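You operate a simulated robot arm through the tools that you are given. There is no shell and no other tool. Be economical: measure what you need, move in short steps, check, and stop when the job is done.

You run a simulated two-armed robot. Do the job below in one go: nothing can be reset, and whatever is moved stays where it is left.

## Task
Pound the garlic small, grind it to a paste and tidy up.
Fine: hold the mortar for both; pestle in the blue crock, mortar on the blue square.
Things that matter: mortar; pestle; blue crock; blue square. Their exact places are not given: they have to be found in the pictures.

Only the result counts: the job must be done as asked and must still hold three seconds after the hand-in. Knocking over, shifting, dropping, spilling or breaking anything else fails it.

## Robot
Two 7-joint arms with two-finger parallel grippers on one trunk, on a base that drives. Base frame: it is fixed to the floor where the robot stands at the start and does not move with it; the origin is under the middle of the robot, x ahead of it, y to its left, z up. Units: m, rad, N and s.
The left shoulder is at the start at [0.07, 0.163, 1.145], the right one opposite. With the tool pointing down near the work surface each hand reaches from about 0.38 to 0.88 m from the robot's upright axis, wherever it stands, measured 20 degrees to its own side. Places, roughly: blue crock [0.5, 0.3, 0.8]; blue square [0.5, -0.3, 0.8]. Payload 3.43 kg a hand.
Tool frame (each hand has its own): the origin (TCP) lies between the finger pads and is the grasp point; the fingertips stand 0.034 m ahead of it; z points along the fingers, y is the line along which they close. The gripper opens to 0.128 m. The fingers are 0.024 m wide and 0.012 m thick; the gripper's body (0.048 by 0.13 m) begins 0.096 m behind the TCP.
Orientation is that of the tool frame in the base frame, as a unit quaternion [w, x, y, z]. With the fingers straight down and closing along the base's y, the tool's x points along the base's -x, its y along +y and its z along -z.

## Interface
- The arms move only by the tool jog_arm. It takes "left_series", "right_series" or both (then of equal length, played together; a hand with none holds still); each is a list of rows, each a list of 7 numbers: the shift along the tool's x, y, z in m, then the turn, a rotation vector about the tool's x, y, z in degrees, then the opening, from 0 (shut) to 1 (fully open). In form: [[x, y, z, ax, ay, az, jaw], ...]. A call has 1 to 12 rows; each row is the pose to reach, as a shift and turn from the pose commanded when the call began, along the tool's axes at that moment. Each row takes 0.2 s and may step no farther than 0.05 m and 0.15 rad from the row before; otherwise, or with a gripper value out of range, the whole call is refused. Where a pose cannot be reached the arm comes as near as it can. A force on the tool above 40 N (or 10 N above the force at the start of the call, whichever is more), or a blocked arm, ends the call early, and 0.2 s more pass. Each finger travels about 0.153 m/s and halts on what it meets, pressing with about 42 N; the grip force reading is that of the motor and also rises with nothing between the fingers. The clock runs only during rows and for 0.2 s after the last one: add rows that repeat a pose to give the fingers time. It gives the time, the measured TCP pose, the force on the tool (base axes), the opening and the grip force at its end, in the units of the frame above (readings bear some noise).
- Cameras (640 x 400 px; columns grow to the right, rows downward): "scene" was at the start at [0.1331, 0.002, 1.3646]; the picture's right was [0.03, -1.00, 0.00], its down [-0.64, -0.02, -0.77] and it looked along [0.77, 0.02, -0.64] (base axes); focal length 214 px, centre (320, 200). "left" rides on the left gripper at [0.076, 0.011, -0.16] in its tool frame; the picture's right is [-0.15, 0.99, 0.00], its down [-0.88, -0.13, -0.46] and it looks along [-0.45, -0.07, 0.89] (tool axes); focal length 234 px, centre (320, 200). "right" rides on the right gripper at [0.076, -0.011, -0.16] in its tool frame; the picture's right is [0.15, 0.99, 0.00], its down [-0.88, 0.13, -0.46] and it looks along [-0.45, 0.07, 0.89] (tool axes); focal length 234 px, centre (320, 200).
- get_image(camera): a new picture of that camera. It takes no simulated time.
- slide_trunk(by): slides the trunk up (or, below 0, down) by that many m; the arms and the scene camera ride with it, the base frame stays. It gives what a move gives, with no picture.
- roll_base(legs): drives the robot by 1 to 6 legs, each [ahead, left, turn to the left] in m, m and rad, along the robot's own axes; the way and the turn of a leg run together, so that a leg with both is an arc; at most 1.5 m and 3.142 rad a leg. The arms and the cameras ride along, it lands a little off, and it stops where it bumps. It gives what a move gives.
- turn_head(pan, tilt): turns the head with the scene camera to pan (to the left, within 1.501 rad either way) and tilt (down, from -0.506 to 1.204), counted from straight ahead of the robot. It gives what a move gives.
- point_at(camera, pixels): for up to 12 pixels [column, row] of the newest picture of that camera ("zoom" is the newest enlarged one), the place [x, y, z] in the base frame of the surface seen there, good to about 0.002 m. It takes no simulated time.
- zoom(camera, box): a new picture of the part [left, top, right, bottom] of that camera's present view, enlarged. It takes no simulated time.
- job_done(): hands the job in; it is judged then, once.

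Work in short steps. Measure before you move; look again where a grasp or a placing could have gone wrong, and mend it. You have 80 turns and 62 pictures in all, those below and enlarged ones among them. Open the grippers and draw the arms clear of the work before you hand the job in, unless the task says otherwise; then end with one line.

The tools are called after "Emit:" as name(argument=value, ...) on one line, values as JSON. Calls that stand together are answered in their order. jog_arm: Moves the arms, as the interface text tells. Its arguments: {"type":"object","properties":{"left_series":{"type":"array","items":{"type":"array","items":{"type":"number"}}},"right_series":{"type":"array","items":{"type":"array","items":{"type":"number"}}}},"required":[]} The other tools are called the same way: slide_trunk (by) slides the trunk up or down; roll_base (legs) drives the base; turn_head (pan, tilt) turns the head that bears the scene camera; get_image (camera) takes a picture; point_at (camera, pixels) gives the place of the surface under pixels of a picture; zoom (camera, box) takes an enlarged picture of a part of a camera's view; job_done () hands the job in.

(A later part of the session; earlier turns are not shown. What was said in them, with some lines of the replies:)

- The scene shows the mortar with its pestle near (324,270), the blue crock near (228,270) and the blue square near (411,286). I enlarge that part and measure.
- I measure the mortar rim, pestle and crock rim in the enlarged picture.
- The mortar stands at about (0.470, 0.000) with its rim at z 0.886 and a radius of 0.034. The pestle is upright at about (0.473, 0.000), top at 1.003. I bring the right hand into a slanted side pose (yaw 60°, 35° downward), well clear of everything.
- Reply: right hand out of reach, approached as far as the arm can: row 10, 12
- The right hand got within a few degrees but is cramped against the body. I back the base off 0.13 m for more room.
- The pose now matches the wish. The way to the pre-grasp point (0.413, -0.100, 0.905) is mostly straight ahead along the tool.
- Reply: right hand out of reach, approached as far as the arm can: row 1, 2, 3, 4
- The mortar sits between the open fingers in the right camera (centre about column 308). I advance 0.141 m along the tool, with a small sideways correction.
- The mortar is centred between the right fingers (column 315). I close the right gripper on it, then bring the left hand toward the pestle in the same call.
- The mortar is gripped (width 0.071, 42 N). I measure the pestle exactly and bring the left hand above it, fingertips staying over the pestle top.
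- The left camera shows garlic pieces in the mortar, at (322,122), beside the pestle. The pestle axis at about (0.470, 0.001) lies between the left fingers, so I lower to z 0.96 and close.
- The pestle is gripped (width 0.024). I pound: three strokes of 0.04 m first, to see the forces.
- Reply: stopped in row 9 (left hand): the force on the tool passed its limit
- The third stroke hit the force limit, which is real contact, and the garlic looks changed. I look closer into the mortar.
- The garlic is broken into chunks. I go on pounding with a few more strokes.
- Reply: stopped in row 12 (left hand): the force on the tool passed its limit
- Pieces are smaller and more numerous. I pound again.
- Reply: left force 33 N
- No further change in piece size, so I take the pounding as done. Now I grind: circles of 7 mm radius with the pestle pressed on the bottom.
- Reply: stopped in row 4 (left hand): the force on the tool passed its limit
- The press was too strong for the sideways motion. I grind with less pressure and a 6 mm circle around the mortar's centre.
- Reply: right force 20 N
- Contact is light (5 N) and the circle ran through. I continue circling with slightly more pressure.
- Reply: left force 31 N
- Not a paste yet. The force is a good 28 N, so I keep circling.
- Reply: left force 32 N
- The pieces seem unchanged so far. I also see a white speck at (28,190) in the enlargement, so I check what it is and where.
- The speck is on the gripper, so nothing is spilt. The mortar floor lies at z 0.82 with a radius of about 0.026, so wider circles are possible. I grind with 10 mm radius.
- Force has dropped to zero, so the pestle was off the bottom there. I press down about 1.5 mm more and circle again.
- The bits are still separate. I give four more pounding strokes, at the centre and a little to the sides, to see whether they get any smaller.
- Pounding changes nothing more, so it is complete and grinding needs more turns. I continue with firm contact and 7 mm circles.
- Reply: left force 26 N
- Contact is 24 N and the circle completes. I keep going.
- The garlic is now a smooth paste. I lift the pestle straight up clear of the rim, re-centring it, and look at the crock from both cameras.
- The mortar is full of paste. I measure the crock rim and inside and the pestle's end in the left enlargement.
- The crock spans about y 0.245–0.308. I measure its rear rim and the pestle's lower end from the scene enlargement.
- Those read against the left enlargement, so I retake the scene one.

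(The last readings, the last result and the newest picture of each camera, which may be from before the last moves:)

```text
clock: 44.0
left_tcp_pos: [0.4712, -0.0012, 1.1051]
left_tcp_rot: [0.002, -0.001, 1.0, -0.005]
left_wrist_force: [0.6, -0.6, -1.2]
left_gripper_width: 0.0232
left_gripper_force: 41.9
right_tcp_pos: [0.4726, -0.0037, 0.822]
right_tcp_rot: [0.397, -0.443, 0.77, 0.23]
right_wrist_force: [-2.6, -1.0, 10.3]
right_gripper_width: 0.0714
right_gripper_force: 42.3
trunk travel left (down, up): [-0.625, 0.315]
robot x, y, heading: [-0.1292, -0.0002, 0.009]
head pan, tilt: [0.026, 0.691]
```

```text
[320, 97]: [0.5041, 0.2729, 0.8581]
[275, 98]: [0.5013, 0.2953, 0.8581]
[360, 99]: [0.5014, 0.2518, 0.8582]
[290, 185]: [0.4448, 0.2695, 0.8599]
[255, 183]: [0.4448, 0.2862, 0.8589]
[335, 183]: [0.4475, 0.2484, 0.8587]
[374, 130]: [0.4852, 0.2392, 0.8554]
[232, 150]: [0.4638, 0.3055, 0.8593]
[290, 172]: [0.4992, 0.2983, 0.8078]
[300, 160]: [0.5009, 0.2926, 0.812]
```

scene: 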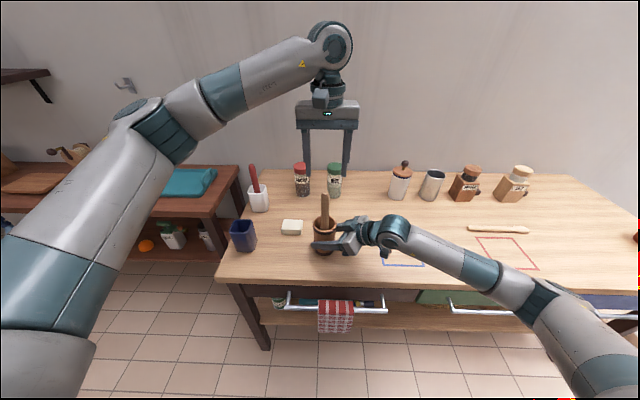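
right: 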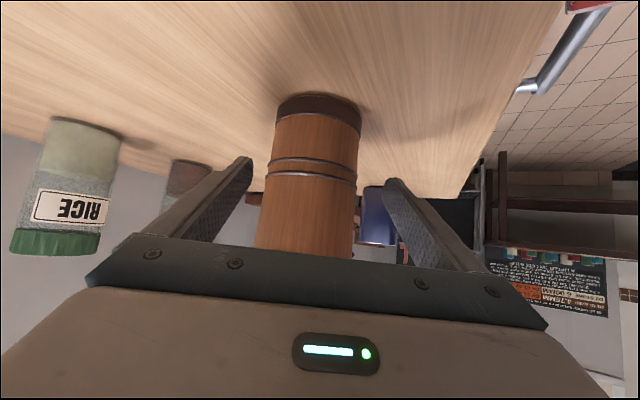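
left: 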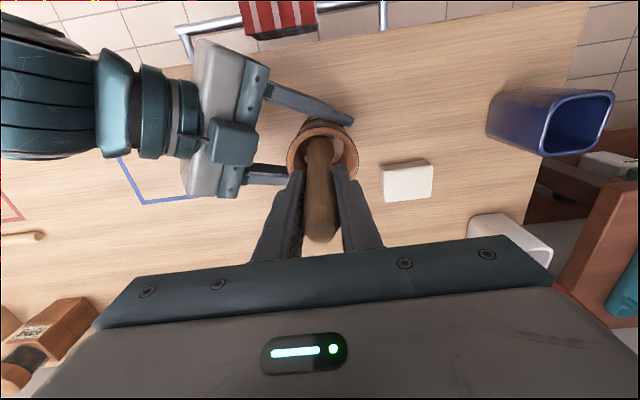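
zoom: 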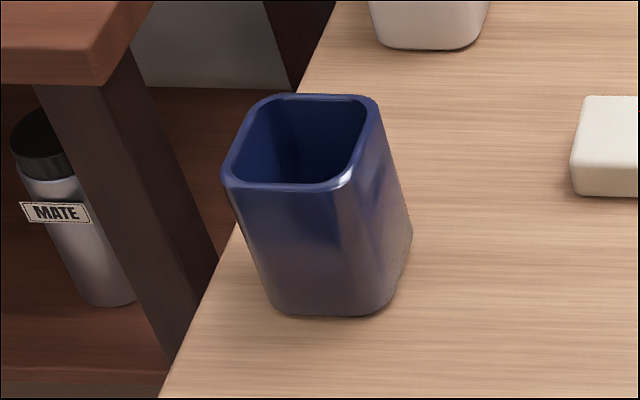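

Crock rim: x 0.442–0.507, y 0.242–0.307, so its centre is (0.475, 0.274) at z 0.86. The pestle's end is at about z 0.97, so I carry it level to above the crock.

Emit:
jog_arm(left_series=[[0, 0.03, 0, 0, 0, 0, 0], [0, 0.065, 0, 0, 0, 0, 0], [-0.001, 0.1, 0, 0, 0, 0, 0], [-0.001, 0.135, 0, 0, 0, 0, 0], [-0.002, 0.17, 0, 0, 0, 0, 0], [-0.002, 0.205, 0, 0, 0, 0, 0], [-0.003, 0.24, 0, 0, 0, 0, 0], [-0.003, 0.265, 0, 0, 0, 0, 0], [-0.003, 0.275, 0, 0, 0, 0, 0], [-0.003, 0.275, 0, 0, 0, 0, 0], [-0.003, 0.275, 0, 0, 0, 0, 0]])

Emit:
zoom(camera="scene", box=[190, 140, 318, 260])

Emit:
point_at(camera="zoom", pixels=[[264, 150], [264, 130], [264, 100], [250, 140], [280, 140], [264, 60]])

Emit:
get_image(camera="left")

```text
clock: 46.4
left_tcp_pos: [0.4707, 0.271, 1.1023]
left_tcp_rot: [0.001, -0.002, 1.0, -0.004]
left_wrist_force: [0.3, 0.0, -0.5]
left_gripper_width: 0.0234
left_gripper_force: 42.1
right_tcp_pos: [0.4724, -0.0034, 0.8216]
right_tcp_rot: [0.396, -0.443, 0.771, 0.23]
right_wrist_force: [-2.2, 0.2, 10.7]
right_gripper_width: 0.0711
right_gripper_force: 41.6
trunk travel left (down, up): [-0.625, 0.315]
robot x, y, heading: [-0.1285, 0.0, 0.008]
head pan, tilt: [0.026, 0.691]
```

```text
3.33 times, centred on (254, 200) of scene
```

zoom: 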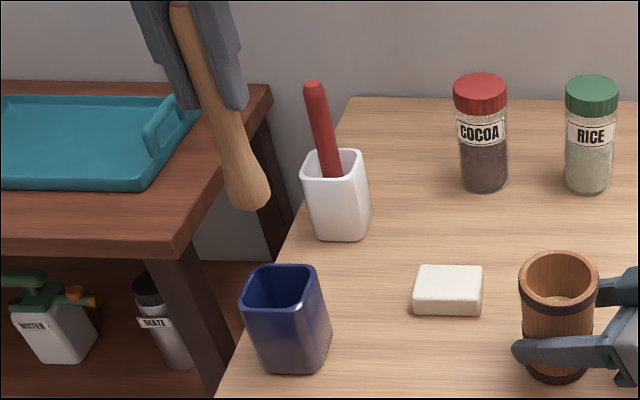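

```text
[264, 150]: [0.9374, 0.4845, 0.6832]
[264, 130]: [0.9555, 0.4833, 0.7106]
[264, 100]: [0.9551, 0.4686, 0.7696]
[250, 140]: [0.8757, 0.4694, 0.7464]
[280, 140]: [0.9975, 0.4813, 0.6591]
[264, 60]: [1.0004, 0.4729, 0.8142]
```

```text
31 pictures are left
```

left: 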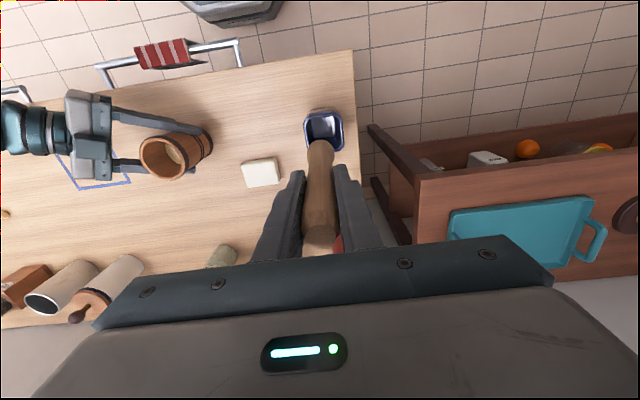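

The pestle now hangs above the crock. I measure its lower end on the scene enlargement.

Emit:
point_at(camera="zoom", pixels=[[248, 203], [228, 190], [268, 185], [246, 180], [232, 140], [222, 120], [240, 115], [230, 118], [185, 15]])

```text
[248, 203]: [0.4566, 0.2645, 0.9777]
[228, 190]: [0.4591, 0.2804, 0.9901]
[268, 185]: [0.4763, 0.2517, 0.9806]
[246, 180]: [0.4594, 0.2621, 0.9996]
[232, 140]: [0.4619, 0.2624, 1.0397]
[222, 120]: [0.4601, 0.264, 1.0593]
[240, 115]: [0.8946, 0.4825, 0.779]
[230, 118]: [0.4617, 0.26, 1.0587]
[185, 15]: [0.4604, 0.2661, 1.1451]
```

The pestle's end centre is at (0.472, 0.266, 0.973). I shift 3 mm in x and 8 mm in y, then lower by 0.19 m. The fingertips will stay above the 0.86 rim.

Emit:
jog_arm(left_series=[[-0.003, 0.008, 0, 0, 0, 0, 0], [-0.003, 0.008, 0.03, 0, 0, 0, 0], [-0.003, 0.008, 0.06, 0, 0, 0, 0], [-0.003, 0.008, 0.085, 0, 0, 0, 0], [-0.003, 0.008, 0.1, 0, 0, 0, 0], [-0.003, 0.008, 0.1, 0, 0, 0, 0]])

Emit:
zoom(camera="scene", box=[190, 140, 318, 260])

Emit:
zoom(camera="left", box=[240, 60, 400, 260])

```text
clock: 47.8
left_tcp_pos: [0.4735, 0.2793, 1.0006]
left_tcp_rot: [0.002, -0.001, 1.0, -0.004]
left_wrist_force: [0.6, 0.0, -1.5]
left_gripper_width: 0.0233
left_gripper_force: 42.0
right_tcp_pos: [0.472, -0.002, 0.8219]
right_tcp_rot: [0.396, -0.443, 0.771, 0.23]
right_wrist_force: [-3.3, -0.6, 10.2]
right_gripper_width: 0.0712
right_gripper_force: 42.1
trunk travel left (down, up): [-0.625, 0.315]
robot x, y, heading: [-0.1305, -0.0032, 0.0]
head pan, tilt: [0.026, 0.691]
```

```text
3.33 times, centred on (254, 200) of scene
```

zoom: 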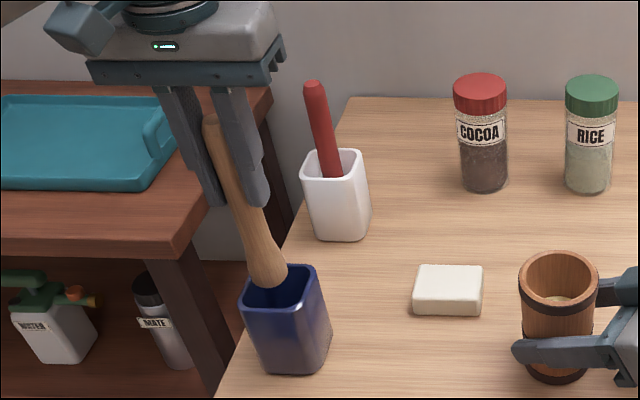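

```text
2.00 times, centred on (320, 160) of left
```

zoom: 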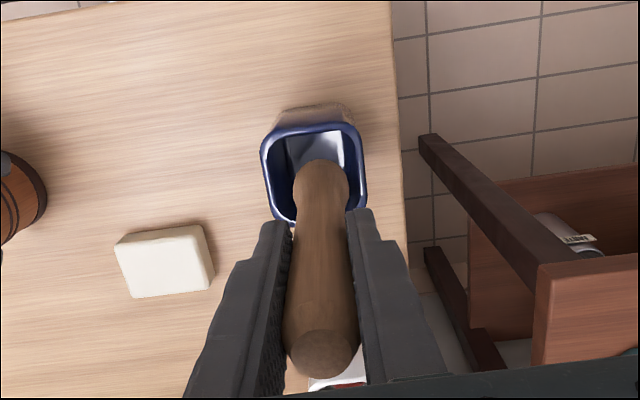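

The pestle head is going into the crock opening, well centred (head at (320,180), rim from 262 to 366). I lower the rest, slowly at the end.

Emit:
jog_arm(left_series=[[0, -0.001, 0.02, 0, 0, 0, 0], [0, -0.002, 0.04, 0, 0, 0, 0], [0, -0.002, 0.06, 0, 0, 0, 0], [0, -0.002, 0.075, 0, 0, 0, 0], [0, -0.002, 0.083, 0, 0, 0, 0], [0, -0.002, 0.088, 0, 0, 0, 0], [0, -0.002, 0.091, 0, 0, 0, 0], [0, -0.002, 0.091, 0, 0, 0, 0]])

Emit:
zoom(camera="scene", box=[190, 140, 318, 260])

```text
clock: 49.6
left_tcp_pos: [0.4755, 0.2768, 0.9104]
left_tcp_rot: [0.001, -0.001, 1.0, -0.005]
left_wrist_force: [0.1, 0.1, -0.7]
left_gripper_width: 0.0234
left_gripper_force: 41.7
right_tcp_pos: [0.4719, -0.0026, 0.8212]
right_tcp_rot: [0.397, -0.443, 0.77, 0.23]
right_wrist_force: [-0.9, 0.2, 9.7]
right_gripper_width: 0.0708
right_gripper_force: 41.9
trunk travel left (down, up): [-0.625, 0.315]
robot x, y, heading: [-0.1317, 0.0009, 0.004]
head pan, tilt: [0.026, 0.691]
```

```text
3.33 times, centred on (254, 200) of scene
```

zoom: 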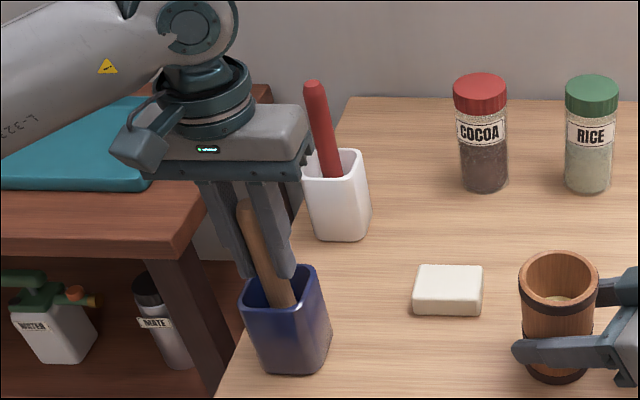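

No bottom contact yet and fingertips are at about z 0.876. I ease down 8 mm more, then open the fingers.

Emit:
jog_arm(left_series=[[0, 0, 0.003, 0, 0, 0, 0], [0, 0, 0.006, 0, 0, 0, 0], [0, 0, 0.008, 0, 0, 0, 0], [0, 0, 0.008, 0, 0, 0, 0], [0, 0, 0.008, 0, 0, 0, 0.2], [0, 0, 0.008, 0, 0, 0, 0.3], [0, 0, 0.008, 0, 0, 0, 0.4], [0, 0, 0.008, 0, 0, 0, 0.5], [0, 0, 0.008, 0, 0, 0, 0.6], [0, 0, 0.008, 0, 0, 0, 0.6]])

Emit:
get_image(camera="left")

Emit:
zoom(camera="scene", box=[190, 140, 318, 260])

```text
clock: 51.8
left_tcp_pos: [0.4764, 0.2768, 0.9028]
left_tcp_rot: [0.002, -0.001, 1.0, -0.005]
left_wrist_force: [0.7, 0.4, 0.9]
left_gripper_width: 0.0767
left_gripper_force: 0.1
right_tcp_pos: [0.4723, -0.004, 0.8235]
right_tcp_rot: [0.396, -0.444, 0.77, 0.23]
right_wrist_force: [-0.8, -0.2, 7.9]
right_gripper_width: 0.0709
right_gripper_force: 42.2
trunk travel left (down, up): [-0.625, 0.315]
robot x, y, heading: [-0.1291, 0.0015, 0.012]
head pan, tilt: [0.026, 0.691]
```

```text
27 pictures are left
```

left: 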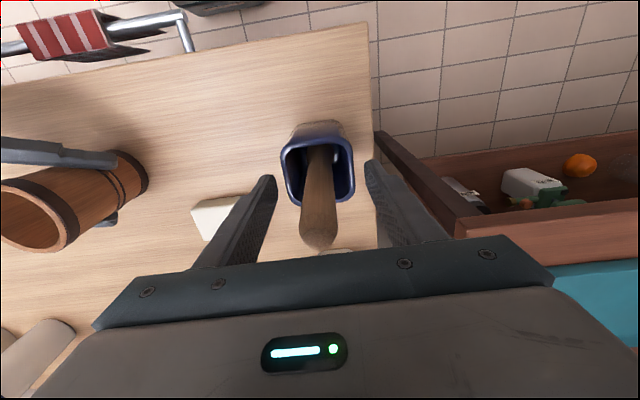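

```text
3.33 times, centred on (254, 200) of scene
```

zoom: 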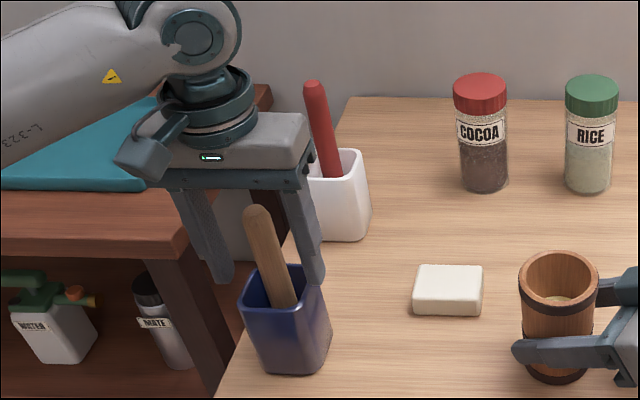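

The pestle stands in the crock, released. I raise the left hand straight up and, in the same call, lift the mortar 0.03 m with the right.

Emit:
jog_arm(left_series=[[0, 0, -0.02, 0, 0, 0, 0.6], [0, 0, -0.05, 0, 0, 0, 0.6], [0, 0, -0.08, 0, 0, 0, 0.6], [0, 0, -0.11, 0, 0, 0, 0.6], [0, 0, -0.14, 0, 0, 0, 0.6], [0, 0, -0.17, 0, 0, 0, 0.6], [0, 0, -0.2, 0, 0, 0, 0.6], [0, 0, -0.23, 0, 0, 0, 0.6], [0, 0, -0.24, 0, 0, 0, 0.6]], right_series=[[0, 0, 0, 0, 0, 0, 0.2], [0, 0, 0, 0, 0, 0, 0.2], [0, 0, 0, 0, 0, 0, 0.2], [0, 0, 0, 0, 0, 0, 0.2], [-0.0041, 0, -0.0029, 0, 0, 0, 0.2], [-0.0123, 0, -0.0086, 0, 0, 0, 0.2], [-0.0205, 0, -0.0143, 0, 0, 0, 0.2], [-0.0246, 0, -0.0172, 0, 0, 0, 0.2], [-0.0246, 0, -0.0172, 0, 0, 0, 0.2]])

Emit:
get_image(camera="scene")

Emit:
zoom(camera="scene", box=[210, 150, 450, 280])

```text
clock: 53.8
left_tcp_pos: [0.474, 0.2801, 1.1417]
left_tcp_rot: [0.001, -0.002, 1.0, -0.005]
left_wrist_force: [-0.6, -0.7, -0.3]
left_gripper_width: 0.0769
left_gripper_force: 0.1
right_tcp_pos: [0.4734, -0.0027, 0.8511]
right_tcp_rot: [0.395, -0.443, 0.771, 0.23]
right_wrist_force: [-0.4, 0.2, -2.4]
right_gripper_width: 0.0711
right_gripper_force: 41.3
trunk travel left (down, up): [-0.625, 0.315]
robot x, y, heading: [-0.1327, 0.003, 0.009]
head pan, tilt: [0.026, 0.691]
```

```text
25 pictures are left
```

scene: 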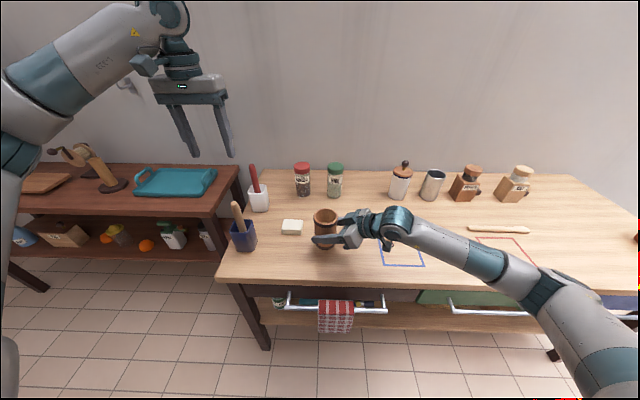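

```text
2.67 times, centred on (330, 215) of scene
```

zoom: 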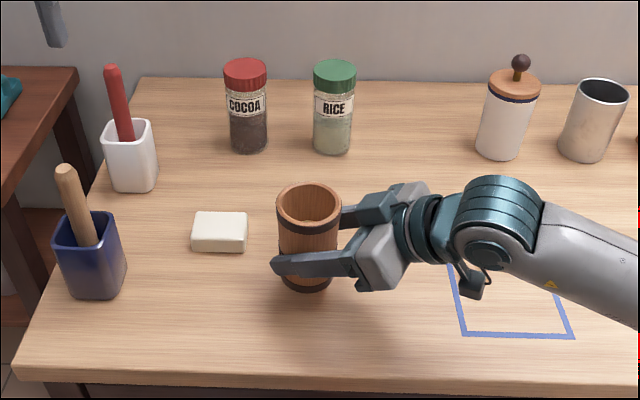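

The mortar is lifted and upright, and the pestle stays in the crock. I carry the mortar 0.258 m to the right, over the blue square's centre (0.474, -0.259).

Emit:
jog_arm(right_series=[[0.0064, -0.0065, -0.0091, 0, 0, 0, 0.2], [0.0192, -0.0195, -0.0274, 0, 0, 0, 0.2], [0.032, -0.0325, -0.0457, 0, 0, 0, 0.2], [0.0448, -0.0455, -0.0639, 0, 0, 0, 0.2], [0.0576, -0.0585, -0.0822, 0, 0, 0, 0.2], [0.0704, -0.0714, -0.1004, 0, 0, 0, 0.2], [0.0831, -0.0844, -0.1187, 0, 0, 0, 0.2], [0.0959, -0.0974, -0.137, 0, 0, 0, 0.2], [0.1087, -0.1104, -0.1552, 0, 0, 0, 0.2], [0.1215, -0.1234, -0.1735, 0, 0, 0, 0.2], [0.1279, -0.1299, -0.1826, 0, 0, 0, 0.2], [0.1279, -0.1299, -0.1826, 0, 0, 0, 0.2]])

Emit:
zoom(camera="scene", box=[300, 150, 540, 300])

```text
clock: 56.4
left_tcp_pos: [0.4749, 0.281, 1.1409]
left_tcp_rot: [0.001, -0.001, 1.0, -0.004]
left_wrist_force: [0.2, 0.4, -0.7]
left_gripper_width: 0.0768
left_gripper_force: 0.0
right_tcp_pos: [0.4742, -0.2614, 0.8517]
right_tcp_rot: [0.397, -0.443, 0.77, 0.231]
right_wrist_force: [0.4, 1.0, -2.2]
right_gripper_width: 0.071
right_gripper_force: 42.2
trunk travel left (down, up): [-0.625, 0.315]
robot x, y, heading: [-0.1257, 0.0046, 0.005]
head pan, tilt: [0.026, 0.691]
```

```text
2.67 times, centred on (420, 225) of scene
```

zoom: 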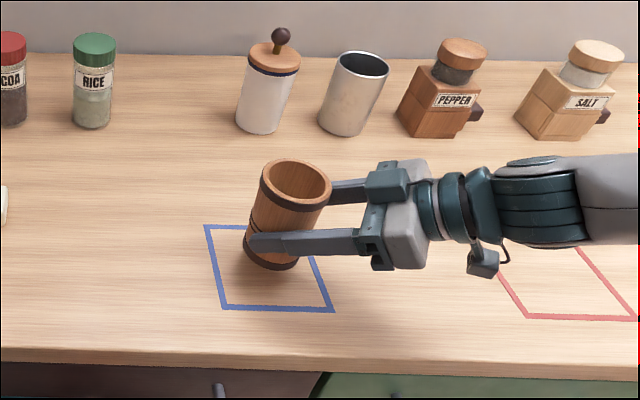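

The readings put the mortar over the square's centre at (0.474, -0.261). I lower it 0.03 m, slowly at the end.

Emit:
jog_arm(right_series=[[0.0082, 0, 0.0057, 0, 0, 0, 0.2], [0.0164, 0, 0.0115, 0, 0, 0, 0.2], [0.0205, 0, 0.0143, 0, 0, 0, 0.2], [0.0229, 0, 0.016, 0, 0, 0, 0.2], [0.0246, 0, 0.0172, 0, 0, 0, 0.2], [0.025, 0, 0.0175, 0, 0, 0, 0.2], [0.025, 0, 0.0175, 0, 0, 0, 0.2]])

Emit:
zoom(camera="scene", box=[300, 150, 540, 300])

```text
clock: 58.0
left_tcp_pos: [0.4751, 0.2802, 1.1428]
left_tcp_rot: [0.001, -0.002, 1.0, -0.004]
left_wrist_force: [-0.4, -0.8, 0.5]
left_gripper_width: 0.0771
left_gripper_force: 0.0
right_tcp_pos: [0.4741, -0.2621, 0.8215]
right_tcp_rot: [0.396, -0.443, 0.771, 0.23]
right_wrist_force: [-0.2, -1.1, 0.8]
right_gripper_width: 0.0709
right_gripper_force: 42.1
trunk travel left (down, up): [-0.625, 0.315]
robot x, y, heading: [-0.1302, -0.0027, 0.007]
head pan, tilt: [0.026, 0.691]
```

```text
2.67 times, centred on (420, 225) of scene
```

zoom: 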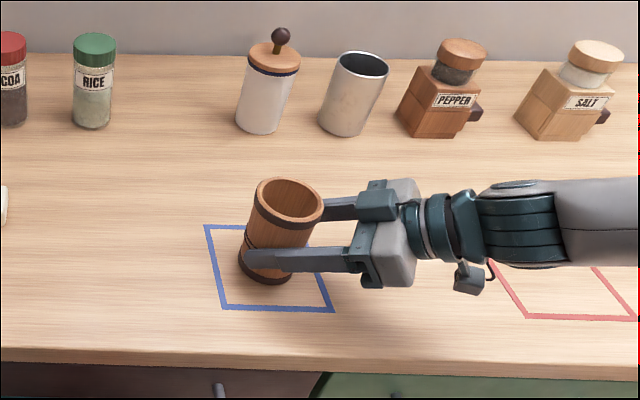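

The wrist force changed from -2.2 to +0.8 N, so the mortar is just touching the table. I go 1 mm lower and open the fingers gradually.

Emit:
jog_arm(right_series=[[0.0008, 0, 0.0006, 0, 0, 0, 0.2], [0.0008, 0, 0.0006, 0, 0, 0, 0.5], [0.0008, 0, 0.0006, 0, 0, 0, 0.57], [0.0008, 0, 0.0006, 0, 0, 0, 0.62], [0.0008, 0, 0.0006, 0, 0, 0, 0.7], [0.0008, 0, 0.0006, 0, 0, 0, 0.8], [0.0008, 0, 0.0006, 0, 0, 0, 0.9], [0.0008, 0, 0.0006, 0, 0, 0, 0.9]])

Emit:
get_image(camera="right")

Emit:
zoom(camera="scene", box=[300, 150, 540, 300])

```text
clock: 59.8
left_tcp_pos: [0.4749, 0.2799, 1.1413]
left_tcp_rot: [0.001, -0.002, 1.0, -0.004]
left_wrist_force: [0.4, 0.1, 0.8]
left_gripper_width: 0.0771
left_gripper_force: 0.1
right_tcp_pos: [0.4743, -0.2612, 0.8194]
right_tcp_rot: [0.396, -0.443, 0.771, 0.23]
right_wrist_force: [-0.2, 0.8, -0.3]
right_gripper_width: 0.1151
right_gripper_force: 0.0
trunk travel left (down, up): [-0.625, 0.315]
robot x, y, heading: [-0.1298, 0.0023, 0.012]
head pan, tilt: [0.026, 0.691]
```

```text
21 pictures are left
```

right: 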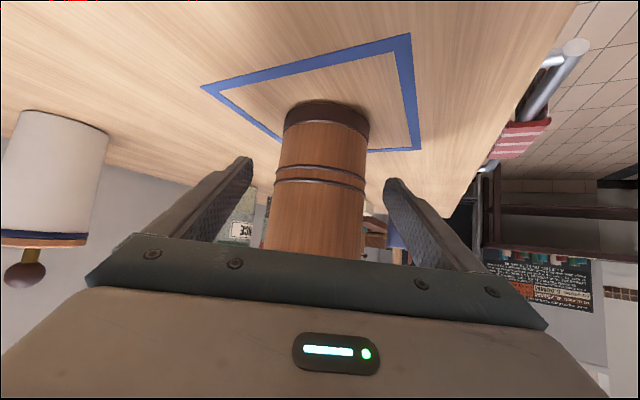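

```text
2.67 times, centred on (420, 225) of scene
```

zoom: 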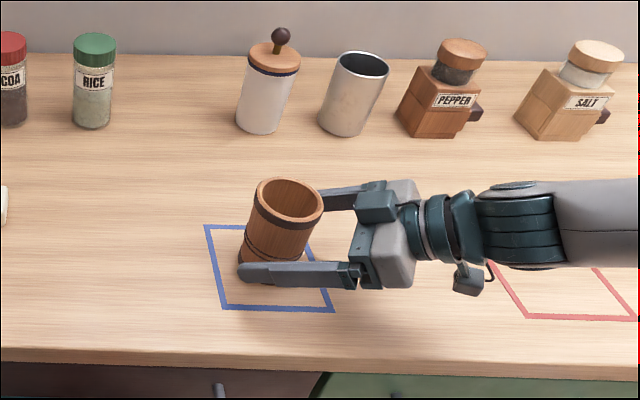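

The mortar stands free between the open fingers inside the square. I draw the right hand straight back along the tool, up and away.

Emit:
jog_arm(right_series=[[0, 0, -0.02, 0, 0, 0, 0.9], [0, 0, -0.045, 0, 0, 0, 0.9], [0, 0, -0.07, 0, 0, 0, 0.9], [0, 0, -0.1, 0, 0, 0, 0.9], [0, 0, -0.13, 0, 0, 0, 0.9], [-0.02, 0, -0.16, 0, 0, 0, 0.9], [-0.05, 0, -0.18, 0, 0, 0, 0.9], [-0.08, 0, -0.19, 0, 0, 0, 0.9], [-0.08, 0, -0.19, 0, 0, 0, 0.9]])

Emit:
get_image(camera="scene")

Emit:
zoom(camera="scene", box=[340, 170, 460, 280])

```text
clock: 61.8
left_tcp_pos: [0.4747, 0.2802, 1.1428]
left_tcp_rot: [0.001, -0.001, 1.0, -0.004]
left_wrist_force: [-0.6, -0.3, 0.0]
left_gripper_width: 0.0767
left_gripper_force: 0.1
right_tcp_pos: [0.4748, -0.2629, 0.8528]
right_tcp_rot: [0.399, -0.442, 0.77, 0.232]
right_wrist_force: [-0.4, -0.1, 0.3]
right_gripper_width: 0.1152
right_gripper_force: 0.0
right hand out of reach, approached as far as the arm can: row 2, 3, 4, 5, 6, 7, 8, 9
trunk travel left (down, up): [-0.625, 0.315]
robot x, y, heading: [-0.1311, 0.0038, 0.009]
head pan, tilt: [0.026, 0.691]
```

```text
19 pictures are left
```

scene: 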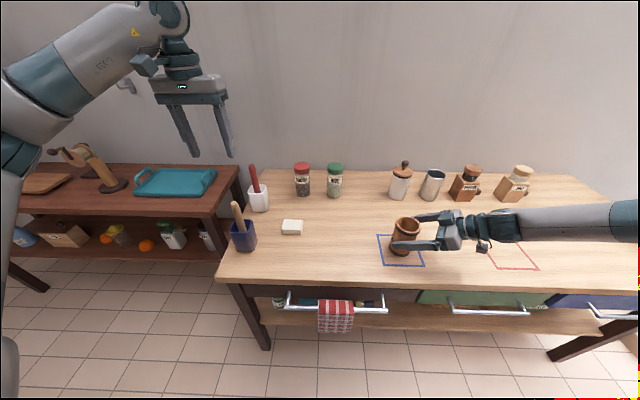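

```text
3.64 times, centred on (400, 225) of scene
```

zoom: 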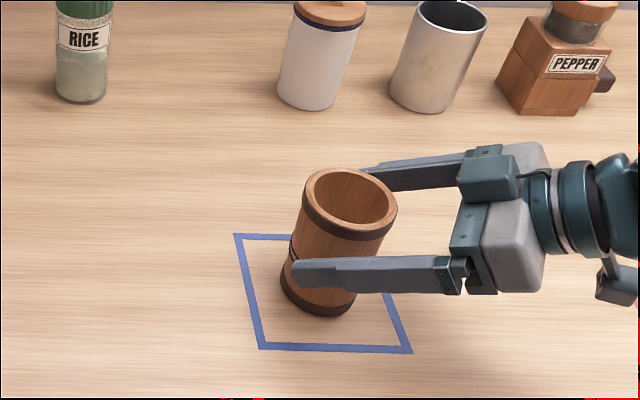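

The arm is at its limit going back, and it only rose 3 cm with the fingers still open around the mortar (gap 0.115 against 0.07). I raise the trunk so that both hands go straight up and clear.

Emit:
slide_trunk(by=0.16)

Emit:
get_image(camera="scene")

```text
clock: 63.6
left_tcp_pos: [0.4741, 0.2811, 1.3032]
left_tcp_rot: [0.0, -0.002, 1.0, -0.004]
left_wrist_force: [0.1, -0.6, 0.1]
left_gripper_width: 0.0768
left_gripper_force: 0.1
right_tcp_pos: [0.4753, -0.2631, 1.0145]
right_tcp_rot: [0.399, -0.442, 0.77, 0.23]
right_wrist_force: [-0.1, -1.4, 0.6]
right_gripper_width: 0.1151
right_gripper_force: 0.0
trunk travel left (down, up): [-0.785, 0.155]
robot x, y, heading: [-0.1315, -0.0012, 0.006]
head pan, tilt: [0.026, 0.691]
```

```text
17 pictures are left
```

scene: 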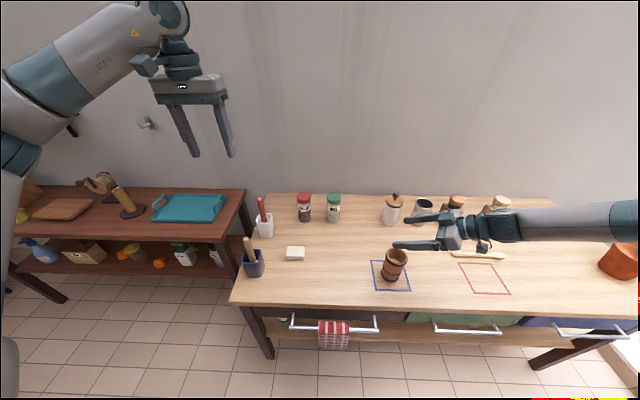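

Both hands are now well above everything. I back the base off 0.3 m to clear the work, then check.

Emit:
roll_base(legs=[[-0.3, 0, 0]])

Emit:
get_image(camera="scene")

Emit:
zoom(camera="scene", box=[220, 150, 460, 290])

```text
clock: 65.7
left_tcp_pos: [0.169, 0.2795, 1.3014]
left_tcp_rot: [0.001, -0.004, 1.0, -0.005]
left_wrist_force: [0.1, 0.0, 0.2]
left_gripper_width: 0.0767
left_gripper_force: 0.0
right_tcp_pos: [0.1719, -0.2638, 1.013]
right_tcp_rot: [0.398, -0.444, 0.769, 0.232]
right_wrist_force: [0.3, -0.8, -0.5]
right_gripper_width: 0.1152
right_gripper_force: 0.0
trunk travel left (down, up): [-0.785, 0.155]
robot x, y, heading: [-0.439, -0.005, 0.008]
head pan, tilt: [0.026, 0.691]
```

```text
16 pictures are left
```

scene: 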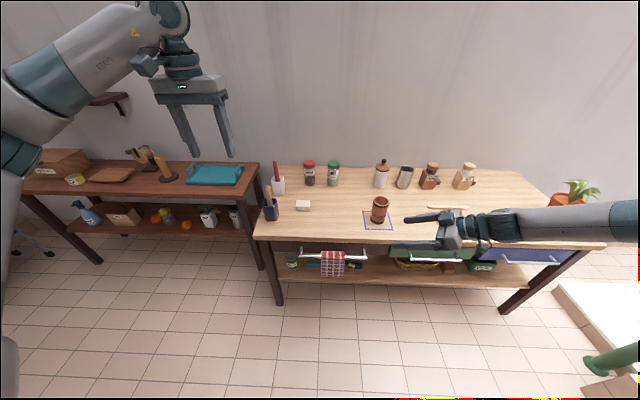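

```text
2.67 times, centred on (340, 220) of scene
```

zoom: 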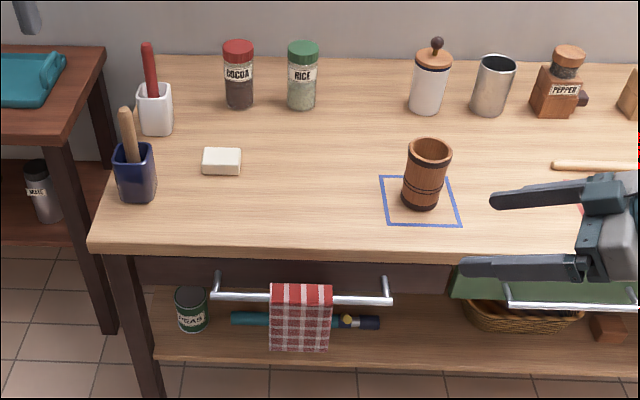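

The mortar stands upright inside the blue square at (425,180) and the pestle stands in the blue crock at (130,140). All else is in place and the arms are clear, so I hand in.

Emit:
job_done()

```text
The job is handed in.
```

The garlic is pounded and ground to a paste with the mortar held throughout. The pestle stands in the blue crock, the mortar stands upright on the blue square, both grippers are open and the arms are clear.
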